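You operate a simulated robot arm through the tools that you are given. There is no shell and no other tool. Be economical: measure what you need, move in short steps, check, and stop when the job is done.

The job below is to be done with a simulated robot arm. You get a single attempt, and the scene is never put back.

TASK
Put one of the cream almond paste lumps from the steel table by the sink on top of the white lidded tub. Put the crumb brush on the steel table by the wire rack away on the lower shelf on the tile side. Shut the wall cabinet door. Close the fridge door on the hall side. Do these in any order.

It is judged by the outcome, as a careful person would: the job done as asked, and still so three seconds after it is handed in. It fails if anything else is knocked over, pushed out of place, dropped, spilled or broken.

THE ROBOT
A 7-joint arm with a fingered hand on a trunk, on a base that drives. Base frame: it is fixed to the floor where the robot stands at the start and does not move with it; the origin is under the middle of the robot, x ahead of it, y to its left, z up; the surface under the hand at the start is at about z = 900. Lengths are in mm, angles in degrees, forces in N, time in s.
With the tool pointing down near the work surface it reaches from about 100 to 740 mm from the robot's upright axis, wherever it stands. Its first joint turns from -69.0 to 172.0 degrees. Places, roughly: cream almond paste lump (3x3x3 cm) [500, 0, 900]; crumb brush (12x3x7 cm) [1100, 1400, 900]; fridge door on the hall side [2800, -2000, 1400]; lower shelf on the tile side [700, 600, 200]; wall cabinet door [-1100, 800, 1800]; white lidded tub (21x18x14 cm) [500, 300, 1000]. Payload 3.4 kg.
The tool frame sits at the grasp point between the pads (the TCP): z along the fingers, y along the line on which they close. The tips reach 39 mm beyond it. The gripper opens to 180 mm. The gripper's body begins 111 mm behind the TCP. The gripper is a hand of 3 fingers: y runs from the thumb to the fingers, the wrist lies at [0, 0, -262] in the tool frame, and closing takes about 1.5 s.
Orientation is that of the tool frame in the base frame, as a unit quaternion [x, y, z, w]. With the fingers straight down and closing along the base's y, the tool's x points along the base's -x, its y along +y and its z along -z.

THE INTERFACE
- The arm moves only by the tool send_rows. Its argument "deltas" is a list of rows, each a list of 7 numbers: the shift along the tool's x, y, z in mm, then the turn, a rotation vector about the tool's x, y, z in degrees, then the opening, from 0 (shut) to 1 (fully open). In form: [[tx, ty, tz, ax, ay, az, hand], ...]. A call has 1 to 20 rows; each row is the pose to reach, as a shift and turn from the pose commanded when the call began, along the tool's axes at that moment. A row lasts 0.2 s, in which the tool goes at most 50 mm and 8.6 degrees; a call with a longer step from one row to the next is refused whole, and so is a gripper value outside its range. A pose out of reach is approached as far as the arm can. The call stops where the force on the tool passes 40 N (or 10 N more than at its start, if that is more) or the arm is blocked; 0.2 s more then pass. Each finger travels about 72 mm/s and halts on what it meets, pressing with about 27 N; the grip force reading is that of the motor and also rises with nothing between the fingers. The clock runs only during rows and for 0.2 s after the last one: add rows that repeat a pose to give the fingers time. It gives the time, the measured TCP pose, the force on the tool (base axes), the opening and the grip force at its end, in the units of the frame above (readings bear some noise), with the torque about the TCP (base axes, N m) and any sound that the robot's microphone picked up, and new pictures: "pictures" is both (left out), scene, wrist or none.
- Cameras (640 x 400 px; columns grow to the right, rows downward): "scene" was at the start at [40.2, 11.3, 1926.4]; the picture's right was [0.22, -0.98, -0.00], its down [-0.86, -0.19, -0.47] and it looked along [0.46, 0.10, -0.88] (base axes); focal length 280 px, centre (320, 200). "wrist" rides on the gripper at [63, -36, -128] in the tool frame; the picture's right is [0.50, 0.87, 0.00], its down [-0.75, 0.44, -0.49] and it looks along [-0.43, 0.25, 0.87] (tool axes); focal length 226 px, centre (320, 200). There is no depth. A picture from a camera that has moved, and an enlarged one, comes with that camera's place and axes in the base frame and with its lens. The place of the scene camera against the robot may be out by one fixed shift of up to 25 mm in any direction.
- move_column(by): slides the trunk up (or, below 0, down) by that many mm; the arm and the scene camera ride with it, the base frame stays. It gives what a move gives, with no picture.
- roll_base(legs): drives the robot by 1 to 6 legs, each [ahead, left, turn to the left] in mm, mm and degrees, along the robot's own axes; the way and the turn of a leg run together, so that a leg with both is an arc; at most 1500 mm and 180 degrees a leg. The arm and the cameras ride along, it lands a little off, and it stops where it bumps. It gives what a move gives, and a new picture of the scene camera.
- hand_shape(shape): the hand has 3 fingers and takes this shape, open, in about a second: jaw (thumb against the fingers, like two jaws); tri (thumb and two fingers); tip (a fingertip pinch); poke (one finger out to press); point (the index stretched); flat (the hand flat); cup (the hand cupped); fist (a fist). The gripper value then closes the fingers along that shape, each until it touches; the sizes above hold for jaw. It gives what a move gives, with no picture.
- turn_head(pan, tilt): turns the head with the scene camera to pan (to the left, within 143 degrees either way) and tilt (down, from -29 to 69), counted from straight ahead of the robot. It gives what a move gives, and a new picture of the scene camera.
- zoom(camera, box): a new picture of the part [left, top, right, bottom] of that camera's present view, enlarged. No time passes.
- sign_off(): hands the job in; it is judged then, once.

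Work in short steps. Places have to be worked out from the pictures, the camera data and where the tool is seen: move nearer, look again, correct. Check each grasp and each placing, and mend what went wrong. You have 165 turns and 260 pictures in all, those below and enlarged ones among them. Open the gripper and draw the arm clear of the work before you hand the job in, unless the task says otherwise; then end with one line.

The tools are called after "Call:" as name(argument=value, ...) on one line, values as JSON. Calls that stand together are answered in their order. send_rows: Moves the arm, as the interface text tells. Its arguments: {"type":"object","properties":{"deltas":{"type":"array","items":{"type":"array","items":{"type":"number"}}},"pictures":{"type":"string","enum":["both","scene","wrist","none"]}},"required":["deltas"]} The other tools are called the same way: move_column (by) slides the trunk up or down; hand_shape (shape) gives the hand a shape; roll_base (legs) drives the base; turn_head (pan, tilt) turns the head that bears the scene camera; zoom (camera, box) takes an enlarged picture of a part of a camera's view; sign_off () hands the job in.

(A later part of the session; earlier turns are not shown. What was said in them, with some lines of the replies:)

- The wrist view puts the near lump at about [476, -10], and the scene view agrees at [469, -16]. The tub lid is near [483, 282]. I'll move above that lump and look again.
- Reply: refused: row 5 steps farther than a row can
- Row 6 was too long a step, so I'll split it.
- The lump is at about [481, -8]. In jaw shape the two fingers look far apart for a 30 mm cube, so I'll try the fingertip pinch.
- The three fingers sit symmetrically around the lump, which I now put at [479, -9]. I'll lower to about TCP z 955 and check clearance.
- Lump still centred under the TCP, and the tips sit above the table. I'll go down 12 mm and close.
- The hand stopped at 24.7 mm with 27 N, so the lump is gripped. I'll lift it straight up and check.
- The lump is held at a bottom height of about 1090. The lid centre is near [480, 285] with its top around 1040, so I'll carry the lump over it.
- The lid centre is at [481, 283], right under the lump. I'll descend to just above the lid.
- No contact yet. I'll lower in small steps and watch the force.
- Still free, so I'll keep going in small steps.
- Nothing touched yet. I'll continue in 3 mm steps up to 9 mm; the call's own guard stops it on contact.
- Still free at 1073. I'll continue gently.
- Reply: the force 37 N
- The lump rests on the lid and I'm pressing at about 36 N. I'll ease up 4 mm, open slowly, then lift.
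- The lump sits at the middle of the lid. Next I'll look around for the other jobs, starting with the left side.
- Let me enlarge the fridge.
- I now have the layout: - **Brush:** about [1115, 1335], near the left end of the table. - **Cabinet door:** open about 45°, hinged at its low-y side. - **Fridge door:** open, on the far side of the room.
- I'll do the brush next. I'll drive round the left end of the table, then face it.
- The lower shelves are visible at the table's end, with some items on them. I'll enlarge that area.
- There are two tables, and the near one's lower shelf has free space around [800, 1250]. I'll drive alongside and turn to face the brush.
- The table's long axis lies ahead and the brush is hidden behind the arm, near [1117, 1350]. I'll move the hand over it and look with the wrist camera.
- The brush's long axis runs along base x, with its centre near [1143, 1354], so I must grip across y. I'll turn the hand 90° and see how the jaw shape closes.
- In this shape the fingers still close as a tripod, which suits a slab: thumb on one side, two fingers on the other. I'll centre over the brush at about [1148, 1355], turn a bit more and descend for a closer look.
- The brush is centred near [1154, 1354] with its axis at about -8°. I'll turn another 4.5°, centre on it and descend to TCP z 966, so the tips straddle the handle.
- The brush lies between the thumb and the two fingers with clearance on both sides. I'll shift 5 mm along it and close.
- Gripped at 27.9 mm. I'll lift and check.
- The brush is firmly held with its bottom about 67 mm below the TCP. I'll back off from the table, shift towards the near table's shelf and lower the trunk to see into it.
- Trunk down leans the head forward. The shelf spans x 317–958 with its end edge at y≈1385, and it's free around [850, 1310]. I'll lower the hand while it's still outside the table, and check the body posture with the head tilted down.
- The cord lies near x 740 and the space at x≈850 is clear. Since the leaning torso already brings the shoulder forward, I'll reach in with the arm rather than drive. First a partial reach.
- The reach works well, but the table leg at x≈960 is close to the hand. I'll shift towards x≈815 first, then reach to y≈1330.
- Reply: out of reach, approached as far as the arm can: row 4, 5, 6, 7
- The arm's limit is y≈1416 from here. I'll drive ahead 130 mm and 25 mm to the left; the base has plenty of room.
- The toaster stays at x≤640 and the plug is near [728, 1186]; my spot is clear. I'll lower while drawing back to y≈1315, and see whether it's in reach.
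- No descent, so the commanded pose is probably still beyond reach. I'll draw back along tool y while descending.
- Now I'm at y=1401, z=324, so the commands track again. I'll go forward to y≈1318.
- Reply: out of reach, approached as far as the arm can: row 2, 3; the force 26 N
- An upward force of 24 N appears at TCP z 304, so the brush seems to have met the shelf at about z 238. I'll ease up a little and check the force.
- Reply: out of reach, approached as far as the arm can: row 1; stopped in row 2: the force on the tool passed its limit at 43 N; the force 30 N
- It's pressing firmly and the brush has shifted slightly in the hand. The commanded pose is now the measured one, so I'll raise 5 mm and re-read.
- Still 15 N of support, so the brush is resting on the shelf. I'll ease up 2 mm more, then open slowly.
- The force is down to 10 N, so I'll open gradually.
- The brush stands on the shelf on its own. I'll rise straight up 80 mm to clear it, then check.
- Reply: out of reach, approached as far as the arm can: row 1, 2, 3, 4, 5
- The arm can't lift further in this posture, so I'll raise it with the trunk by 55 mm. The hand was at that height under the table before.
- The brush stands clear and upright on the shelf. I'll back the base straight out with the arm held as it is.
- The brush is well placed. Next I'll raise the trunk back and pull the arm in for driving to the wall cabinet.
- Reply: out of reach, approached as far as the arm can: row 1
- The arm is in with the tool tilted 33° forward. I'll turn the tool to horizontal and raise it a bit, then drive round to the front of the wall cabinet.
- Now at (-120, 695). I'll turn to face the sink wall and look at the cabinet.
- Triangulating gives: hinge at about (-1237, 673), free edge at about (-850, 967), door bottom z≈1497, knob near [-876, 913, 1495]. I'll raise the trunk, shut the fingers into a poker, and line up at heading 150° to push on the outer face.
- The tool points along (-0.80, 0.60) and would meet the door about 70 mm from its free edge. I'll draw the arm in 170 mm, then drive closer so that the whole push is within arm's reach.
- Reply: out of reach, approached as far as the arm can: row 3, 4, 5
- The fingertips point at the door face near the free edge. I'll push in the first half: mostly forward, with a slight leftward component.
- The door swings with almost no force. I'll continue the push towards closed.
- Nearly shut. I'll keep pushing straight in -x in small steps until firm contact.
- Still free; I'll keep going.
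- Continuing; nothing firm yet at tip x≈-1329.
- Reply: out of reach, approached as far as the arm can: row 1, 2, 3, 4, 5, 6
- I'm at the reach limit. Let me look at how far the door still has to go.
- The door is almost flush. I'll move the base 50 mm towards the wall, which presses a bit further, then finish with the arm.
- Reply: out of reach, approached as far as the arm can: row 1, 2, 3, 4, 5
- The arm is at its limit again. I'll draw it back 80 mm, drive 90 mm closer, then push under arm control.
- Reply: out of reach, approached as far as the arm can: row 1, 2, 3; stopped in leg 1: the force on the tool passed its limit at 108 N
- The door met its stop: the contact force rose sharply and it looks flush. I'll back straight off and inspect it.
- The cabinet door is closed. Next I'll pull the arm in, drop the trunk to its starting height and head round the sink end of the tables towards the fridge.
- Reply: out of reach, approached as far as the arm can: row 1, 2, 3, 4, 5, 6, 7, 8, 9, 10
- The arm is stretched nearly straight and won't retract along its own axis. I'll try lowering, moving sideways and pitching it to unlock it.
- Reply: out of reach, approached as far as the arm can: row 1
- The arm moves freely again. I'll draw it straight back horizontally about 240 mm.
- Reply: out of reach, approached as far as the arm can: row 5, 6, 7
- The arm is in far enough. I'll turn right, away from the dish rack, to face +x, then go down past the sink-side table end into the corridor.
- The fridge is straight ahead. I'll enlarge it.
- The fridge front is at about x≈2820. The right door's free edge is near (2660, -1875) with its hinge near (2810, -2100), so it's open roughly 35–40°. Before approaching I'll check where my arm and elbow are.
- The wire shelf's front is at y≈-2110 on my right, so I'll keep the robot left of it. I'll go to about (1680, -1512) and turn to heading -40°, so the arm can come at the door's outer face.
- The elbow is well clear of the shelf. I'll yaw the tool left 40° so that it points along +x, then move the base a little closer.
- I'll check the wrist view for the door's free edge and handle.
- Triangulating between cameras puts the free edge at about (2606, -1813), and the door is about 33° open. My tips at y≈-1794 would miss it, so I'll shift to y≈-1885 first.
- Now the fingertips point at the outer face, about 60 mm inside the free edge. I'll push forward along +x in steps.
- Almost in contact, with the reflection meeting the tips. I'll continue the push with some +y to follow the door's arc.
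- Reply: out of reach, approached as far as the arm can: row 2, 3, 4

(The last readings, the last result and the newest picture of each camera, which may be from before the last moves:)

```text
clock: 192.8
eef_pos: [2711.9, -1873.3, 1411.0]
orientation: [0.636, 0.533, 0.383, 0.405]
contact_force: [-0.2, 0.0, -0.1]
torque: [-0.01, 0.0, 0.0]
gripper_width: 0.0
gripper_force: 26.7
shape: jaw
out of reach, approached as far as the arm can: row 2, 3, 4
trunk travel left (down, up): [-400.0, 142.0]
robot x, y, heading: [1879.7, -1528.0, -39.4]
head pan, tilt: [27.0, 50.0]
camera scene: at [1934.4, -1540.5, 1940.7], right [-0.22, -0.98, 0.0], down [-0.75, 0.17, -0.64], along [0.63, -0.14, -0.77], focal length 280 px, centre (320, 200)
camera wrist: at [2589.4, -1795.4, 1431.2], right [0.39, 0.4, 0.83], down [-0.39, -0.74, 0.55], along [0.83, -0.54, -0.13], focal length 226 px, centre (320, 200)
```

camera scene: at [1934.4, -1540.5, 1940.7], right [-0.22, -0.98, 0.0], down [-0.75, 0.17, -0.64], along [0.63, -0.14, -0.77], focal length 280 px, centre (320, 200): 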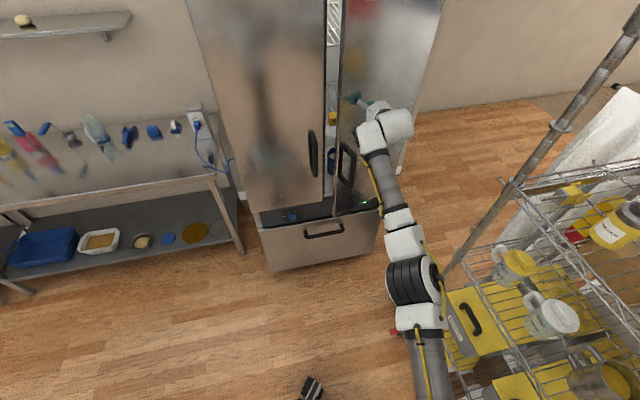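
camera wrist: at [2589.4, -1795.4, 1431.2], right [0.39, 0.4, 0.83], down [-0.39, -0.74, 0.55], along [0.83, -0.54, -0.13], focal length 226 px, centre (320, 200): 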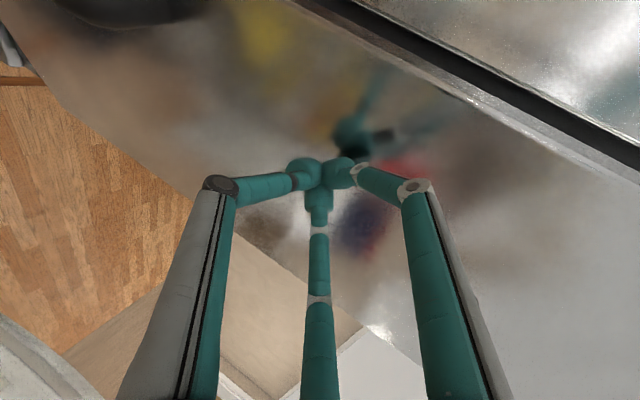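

The door is swinging well but the arm is at its limit. I'll advance with the base by small amounts, mostly +x.

Call:
roll_base(legs=[[36, 54, 0]])

```text
clock: 193.8
eef_pos: [2753.6, -1891.2, 1415.2]
orientation: [0.641, 0.526, 0.389, 0.402]
contact_force: [0.2, -1.7, 0.2]
torque: [0.06, -0.05, 0.2]
gripper_width: 0.0
gripper_force: 26.6
shape: jaw
trunk travel left (down, up): [-400.0, 142.0]
robot x, y, heading: [1937.7, -1516.7, -39.9]
head pan, tilt: [27.0, 50.0]
camera scene: at [1980.6, -1544.0, 1940.9], right [-0.22, -0.98, -0.01], down [-0.75, 0.18, -0.64], along [0.63, -0.13, -0.77], focal length 280 px, centre (320, 200)
```

scene: 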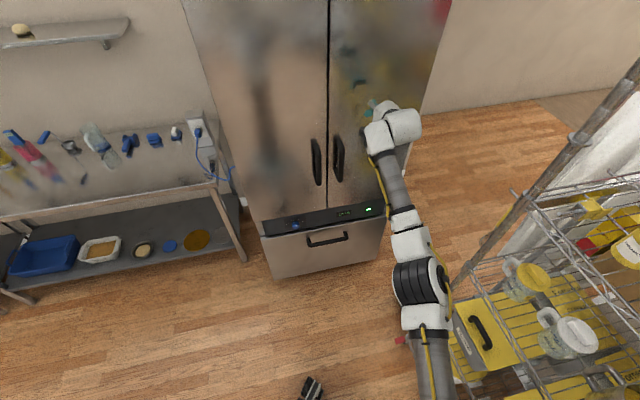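

It looks nearly or fully flush. I'll give one more small push to seat it.

Call:
roll_base(legs=[[15, 14, 0]])

Call:
zoom(camera="scene", box=[180, 0, 480, 300])

```text
clock: 194.6
eef_pos: [2773.2, -1895.6, 1417.1]
orientation: [0.643, 0.524, 0.388, 0.402]
contact_force: [-0.2, -0.3, 1.2]
torque: [0.01, 0.01, 0.1]
gripper_width: 0.0
gripper_force: 27.0
shape: jaw
trunk travel left (down, up): [-400.0, 142.0]
robot x, y, heading: [1954.3, -1515.9, -39.5]
head pan, tilt: [27.0, 50.0]
camera scene: at [2018.5, -1520.4, 1940.3], right [-0.22, -0.98, 0.0], down [-0.75, 0.17, -0.64], along [0.62, -0.14, -0.77], focal length 280 px, centre (320, 200)
```

scene: 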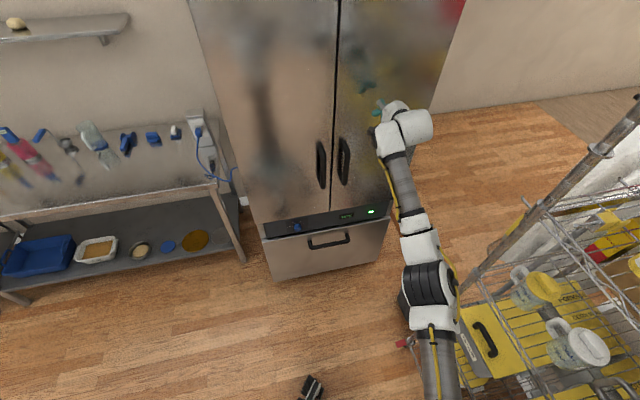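

```text
1.33 times, centred on (330, 150) of scene
camera zoom: at [2018.5, -1520.4, 1940.3], right [-0.22, -0.98, 0.0], down [-0.75, 0.17, -0.64], along [0.62, -0.14, -0.77], focal length 373 px, centre (307, 267)
```

zoom: 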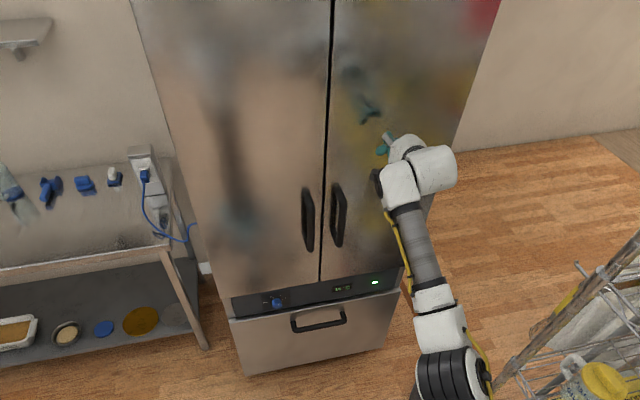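

It looks closed, but no contact force registered. I'll push a little more to confirm against the stop.

Call:
roll_base(legs=[[20, 17, 0]])

Call:
zoom(camera="wrist", box=[0, 0, 640, 400])

```text
clock: 195.4
eef_pos: [2789.8, -1910.7, 1418.1]
orientation: [0.644, 0.52, 0.391, 0.403]
contact_force: [0.5, -0.3, 0.2]
torque: [0.03, -0.01, 0.07]
gripper_width: 0.0
gripper_force: 27.0
shape: jaw
trunk travel left (down, up): [-400.0, 142.0]
robot x, y, heading: [1976.6, -1520.6, -39.7]
head pan, tilt: [27.0, 50.0]
camera scene: at [2053.3, -1512.3, 1939.8], right [-0.22, -0.98, 0.01], down [-0.76, 0.17, -0.63], along [0.62, -0.15, -0.77], focal length 280 px, centre (320, 200)
```

scene: 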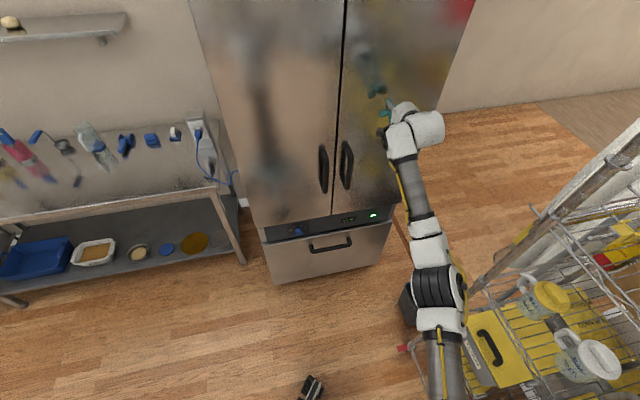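

```text
1.00 times, centred on (320, 200) of wrist (not enlarged: the box is as wide or as high as the picture)
camera zoom: at [2668.3, -1830.8, 1438.9], right [0.38, 0.38, 0.84], down [-0.41, -0.75, 0.52], along [0.82, -0.55, -0.13], focal length 226 px, centre (320, 200)
```

zoom: 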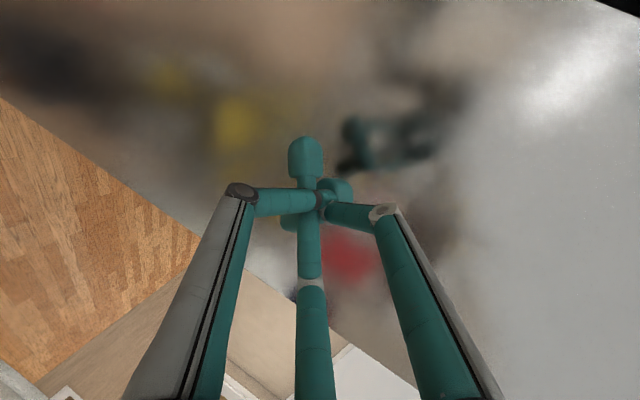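

The fingers are now being pushed aside against the closed door, so it's at its stop. I'll back straight off.

Call:
roll_base(legs=[[-160, -130, 0]])

Call:
zoom(camera="scene", box=[180, 0, 480, 300])

Call:
turn_head(pan=20, tilt=20)

```text
clock: 197.0
eef_pos: [2582.6, -1904.6, 1416.4]
orientation: [0.648, 0.518, 0.387, 0.402]
contact_force: [-0.7, 0.3, -0.3]
torque: [0.02, -0.09, 0.04]
gripper_width: 0.1
gripper_force: 27.3
shape: jaw
trunk travel left (down, up): [-400.0, 142.0]
robot x, y, heading: [1771.9, -1510.9, -40.1]
head pan, tilt: [27.0, 50.0]
camera scene: at [1869.4, -1483.9, 1937.4], right [-0.23, -0.97, 0.02], down [-0.76, 0.16, -0.63], along [0.61, -0.16, -0.78], focal length 280 px, centre (320, 200)
```

scene: 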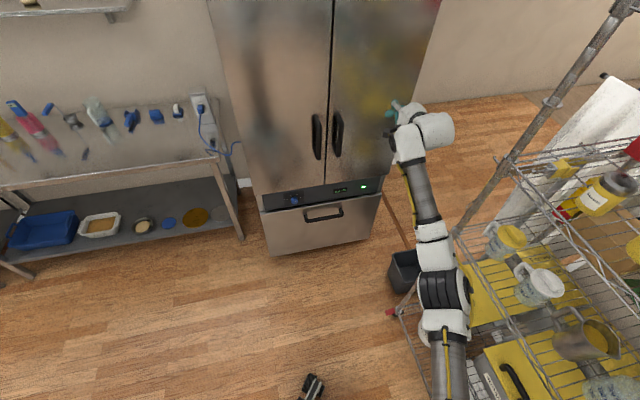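

```text
1.33 times, centred on (330, 150) of scene
camera zoom: at [1869.4, -1483.9, 1937.4], right [-0.23, -0.97, 0.02], down [-0.76, 0.16, -0.63], along [0.61, -0.16, -0.78], focal length 373 px, centre (307, 267)
```

zoom: 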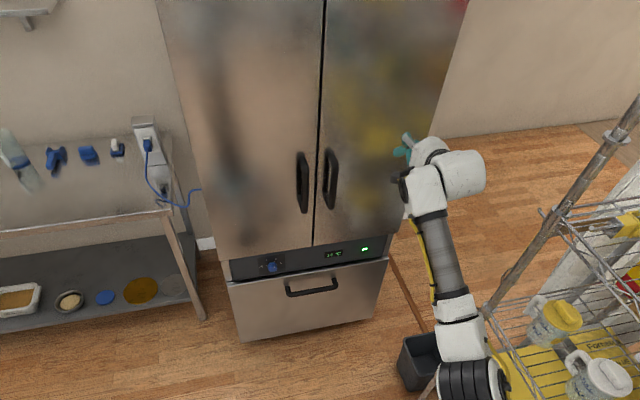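

```text
clock: 198.0
eef_pos: [2540.6, -1949.8, 1429.9]
orientation: [0.648, 0.506, 0.402, 0.402]
contact_force: [0.5, -0.9, -0.1]
torque: [0.07, 0.01, 0.07]
gripper_width: 0.0
gripper_force: 27.0
shape: jaw
trunk travel left (down, up): [-400.0, 142.0]
robot x, y, heading: [1774.6, -1516.4, -40.0]
head pan, tilt: [20.0, 20.0]
camera scene: at [1848.5, -1534.2, 1985.7], right [-0.34, -0.94, 0.0], down [-0.33, 0.12, -0.94], along [0.88, -0.32, -0.35], focal length 280 px, centre (320, 200)
```

scene: 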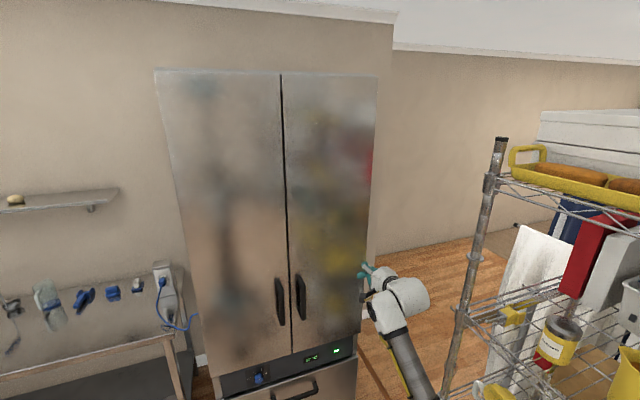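

Both fridge doors are flush. I'll move clear of the shelf and fridge, open the hand, and take a last look at the tub.

Call:
roll_base(legs=[[-280, 40, 0]])

Call:
send_rows(deltas=[[0, 0, -10, 0, 0, 0, 0.3], [0, 0, -20, 0, 0, 0, 0.6], [0, 0, -30, 0, 0, 0, 0.8], [0, 0, -30, 0, 0, 0, 0.8], [0, 0, -30, 0, 0, 0, 0.8], [0, 0, -30, 0, 0, 0, 0.8], [0, 0, -30, 0, 0, 0, 0.8]], pictures="scene")

Call:
turn_head(pan=143, tilt=25)

```text
clock: 200.0
eef_pos: [2339.1, -1751.4, 1431.9]
orientation: [0.648, 0.502, 0.409, 0.401]
contact_force: [0.3, -1.0, -1.3]
torque: [0.04, 0.03, 0.13]
gripper_width: 0.0
gripper_force: 27.4
shape: jaw
trunk travel left (down, up): [-400.0, 142.0]
robot x, y, heading: [1579.9, -1302.4, -39.8]
head pan, tilt: [20.0, 20.0]
camera scene: at [1611.2, -1380.0, 1985.5], right [-0.34, -0.94, -0.03], down [-0.31, 0.14, -0.94], along [0.89, -0.31, -0.34], focal length 280 px, centre (320, 200)
```

scene: 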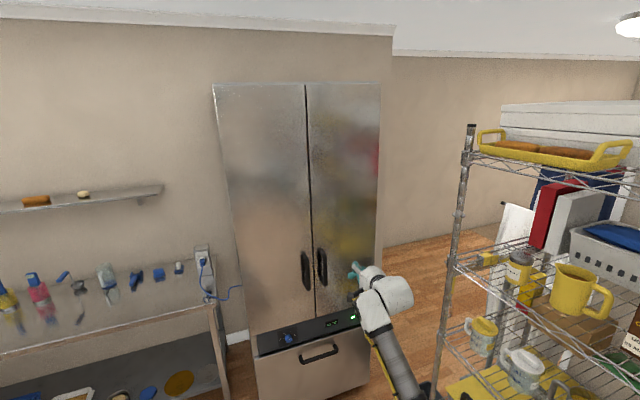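

```text
clock: 201.8
eef_pos: [2333.1, -1705.9, 1442.5]
orientation: [0.645, 0.513, 0.393, 0.408]
contact_force: [-0.1, 1.4, -0.9]
torque: [-0.03, 0.02, -0.07]
gripper_width: 143.8
gripper_force: 0.1
shape: jaw
trunk travel left (down, up): [-400.0, 142.0]
robot x, y, heading: [1580.8, -1309.8, -40.1]
head pan, tilt: [20.0, 20.0]
stopped in row 7: the arm was blocked; the commanded pose is now the measured one
camera scene: at [1636.4, -1345.4, 1986.4], right [-0.34, -0.94, -0.01], down [-0.32, 0.12, -0.94], along [0.88, -0.32, -0.34], focal length 280 px, centre (320, 200)
```

scene: 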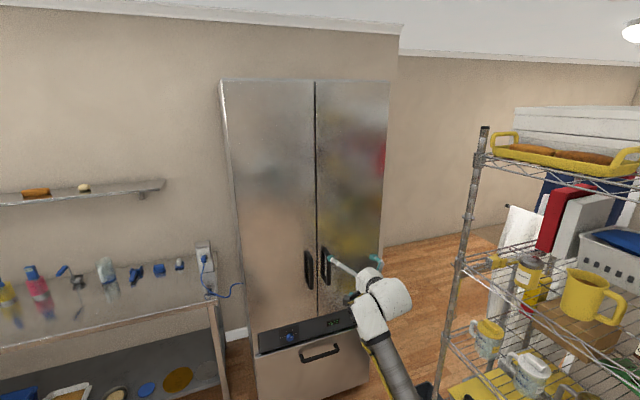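

```text
clock: 203.8
eef_pos: [2334.9, -1707.9, 1443.0]
orientation: [0.645, 0.512, 0.393, 0.408]
contact_force: [0.1, -0.7, 0.0]
torque: [-0.03, -0.02, 0.0]
gripper_width: 143.8
gripper_force: 0.1
shape: jaw
trunk travel left (down, up): [-400.0, 142.0]
robot x, y, heading: [1576.5, -1309.0, -39.9]
head pan, tilt: [143.0, 25.0]
camera scene: at [1551.4, -1197.6, 1977.9], right [0.97, 0.23, -0.01], down [0.09, -0.42, -0.9], along [-0.21, 0.88, -0.43], focal length 280 px, centre (320, 200)
```

scene: 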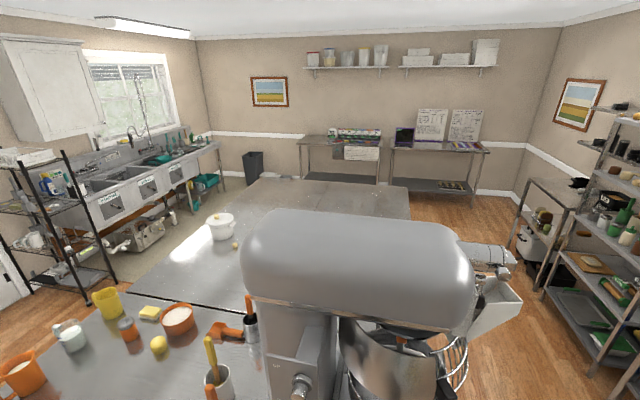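

"Arm blocked" is suspicious, so I'll check whether the arm or body is touching the shelf or the table.

Call:
turn_head(pan=-20, tilt=60)

Call:
turn_head(pan=-90, tilt=55)

```text
clock: 206.3
eef_pos: [2334.9, -1705.0, 1442.3]
orientation: [0.645, 0.514, 0.391, 0.409]
contact_force: [-0.4, 0.9, -0.1]
torque: [-0.04, 0.0, -0.08]
gripper_width: 143.7
gripper_force: 0.0
shape: jaw
trunk travel left (down, up): [-400.0, 142.0]
robot x, y, heading: [1574.4, -1303.5, -40.0]
head pan, tilt: [-20.0, 60.0]
camera scene: at [1601.3, -1349.5, 1928.3], right [-0.87, -0.5, 0.01], down [-0.44, 0.75, -0.5], along [0.24, -0.44, -0.87], focal length 280 px, centre (320, 200)
```

scene: 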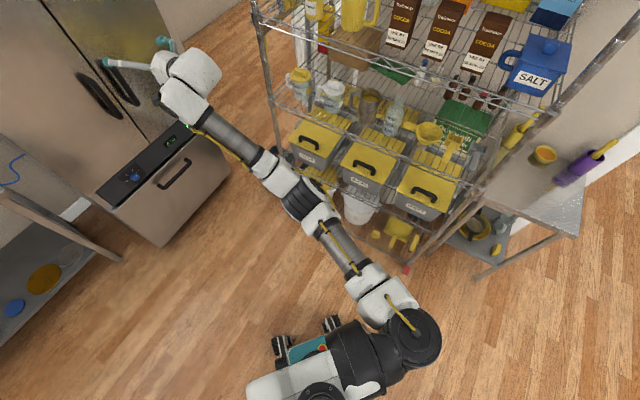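

```text
clock: 207.7
eef_pos: [2327.8, -1714.7, 1443.1]
orientation: [0.646, 0.51, 0.395, 0.408]
contact_force: [0.3, 0.0, -0.3]
torque: [-0.02, 0.0, -0.01]
gripper_width: 143.8
gripper_force: 0.0
shape: jaw
trunk travel left (down, up): [-400.0, 142.0]
robot x, y, heading: [1576.7, -1306.8, -40.2]
head pan, tilt: [-90.0, 55.0]
camera scene: at [1506.5, -1365.4, 1934.1], right [-0.77, 0.64, 0.0], down [0.53, 0.63, -0.57], along [-0.37, -0.44, -0.82], focal length 280 px, centre (320, 200)
```

scene: 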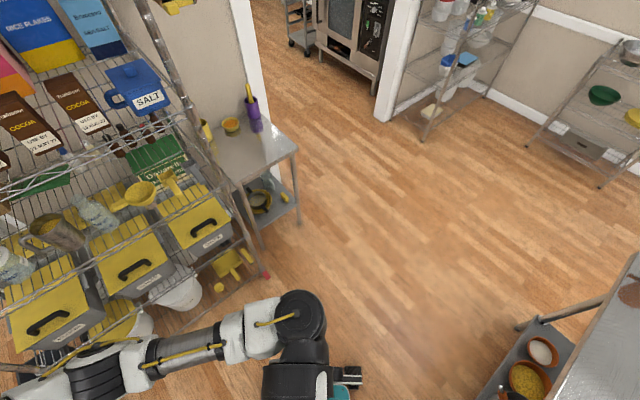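

The arm is just stretched straight and touches nothing; the shelf items are undisturbed. I'll take a last enlarged look at the tub and cabinet.

Call:
turn_head(pan=143, tilt=25)

Call:
zoom(camera="scene", box=[180, 190, 280, 270])

Call:
zoom(camera="scene", box=[0, 20, 200, 180])

```text
clock: 211.0
eef_pos: [2328.3, -1714.4, 1443.8]
orientation: [0.645, 0.51, 0.395, 0.408]
contact_force: [0.8, 0.1, -0.5]
torque: [-0.02, 0.01, 0.01]
gripper_width: 143.8
gripper_force: 0.1
shape: jaw
trunk travel left (down, up): [-400.0, 142.0]
robot x, y, heading: [1578.1, -1306.1, -40.1]
head pan, tilt: [143.0, 25.0]
camera scene: at [1535.2, -1216.8, 1978.8], right [0.97, 0.23, 0.0], down [0.09, -0.41, -0.91], along [-0.2, 0.88, -0.42], focal length 280 px, centre (320, 200)
```

scene: 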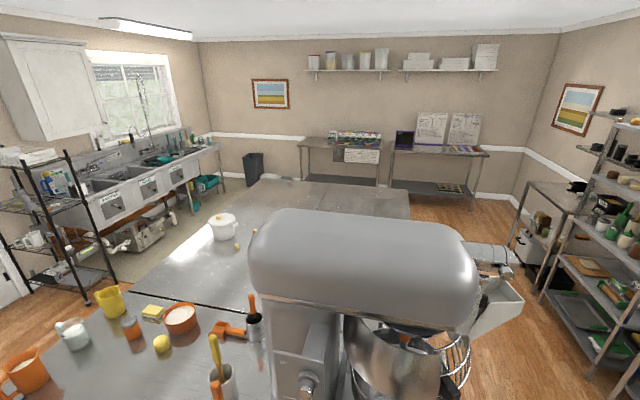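

```text
5.00 times, centred on (230, 230) of scene
camera zoom: at [1535.2, -1216.8, 1978.8], right [0.97, 0.23, 0.0], down [0.09, -0.41, -0.91], along [-0.2, 0.88, -0.42], focal length 1399 px, centre (770, 50)
```

zoom: 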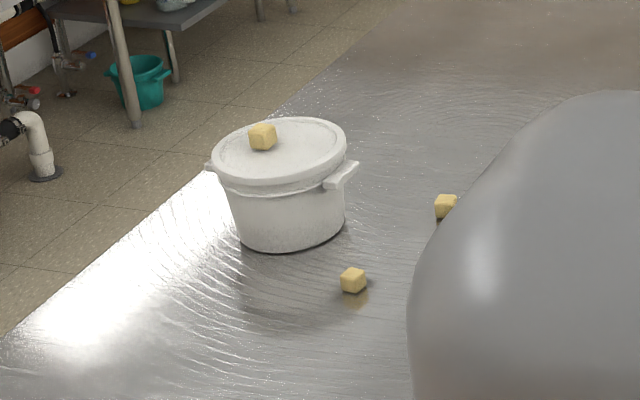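

```text
2.50 times, centred on (100, 100) of scene
camera zoom: at [1535.2, -1216.8, 1978.8], right [0.97, 0.23, 0.0], down [0.09, -0.41, -0.91], along [-0.2, 0.88, -0.42], focal length 700 px, centre (870, 450)
```

zoom: 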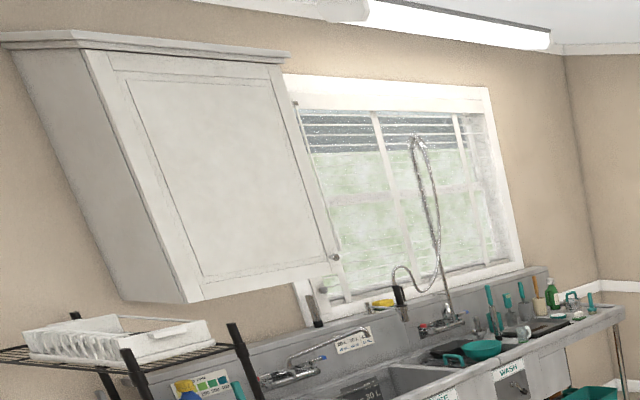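

The lump is on the lid and both the cabinet and fridge doors are shut. The brush was left standing on the shelf, and the hand is open and clear, so I'll hand the job in.

Call:
sign_off()

```text
The job is handed in.
```

I've handed the job in with all four parts done: the lump is on the tub lid, the brush is on the lower shelf on the tile side, and the wall cabinet and hall-side fridge doors are shut. I saw nothing else moved out of place. I last checked the brush just after placing it, as I couldn't see that shelf at the end.
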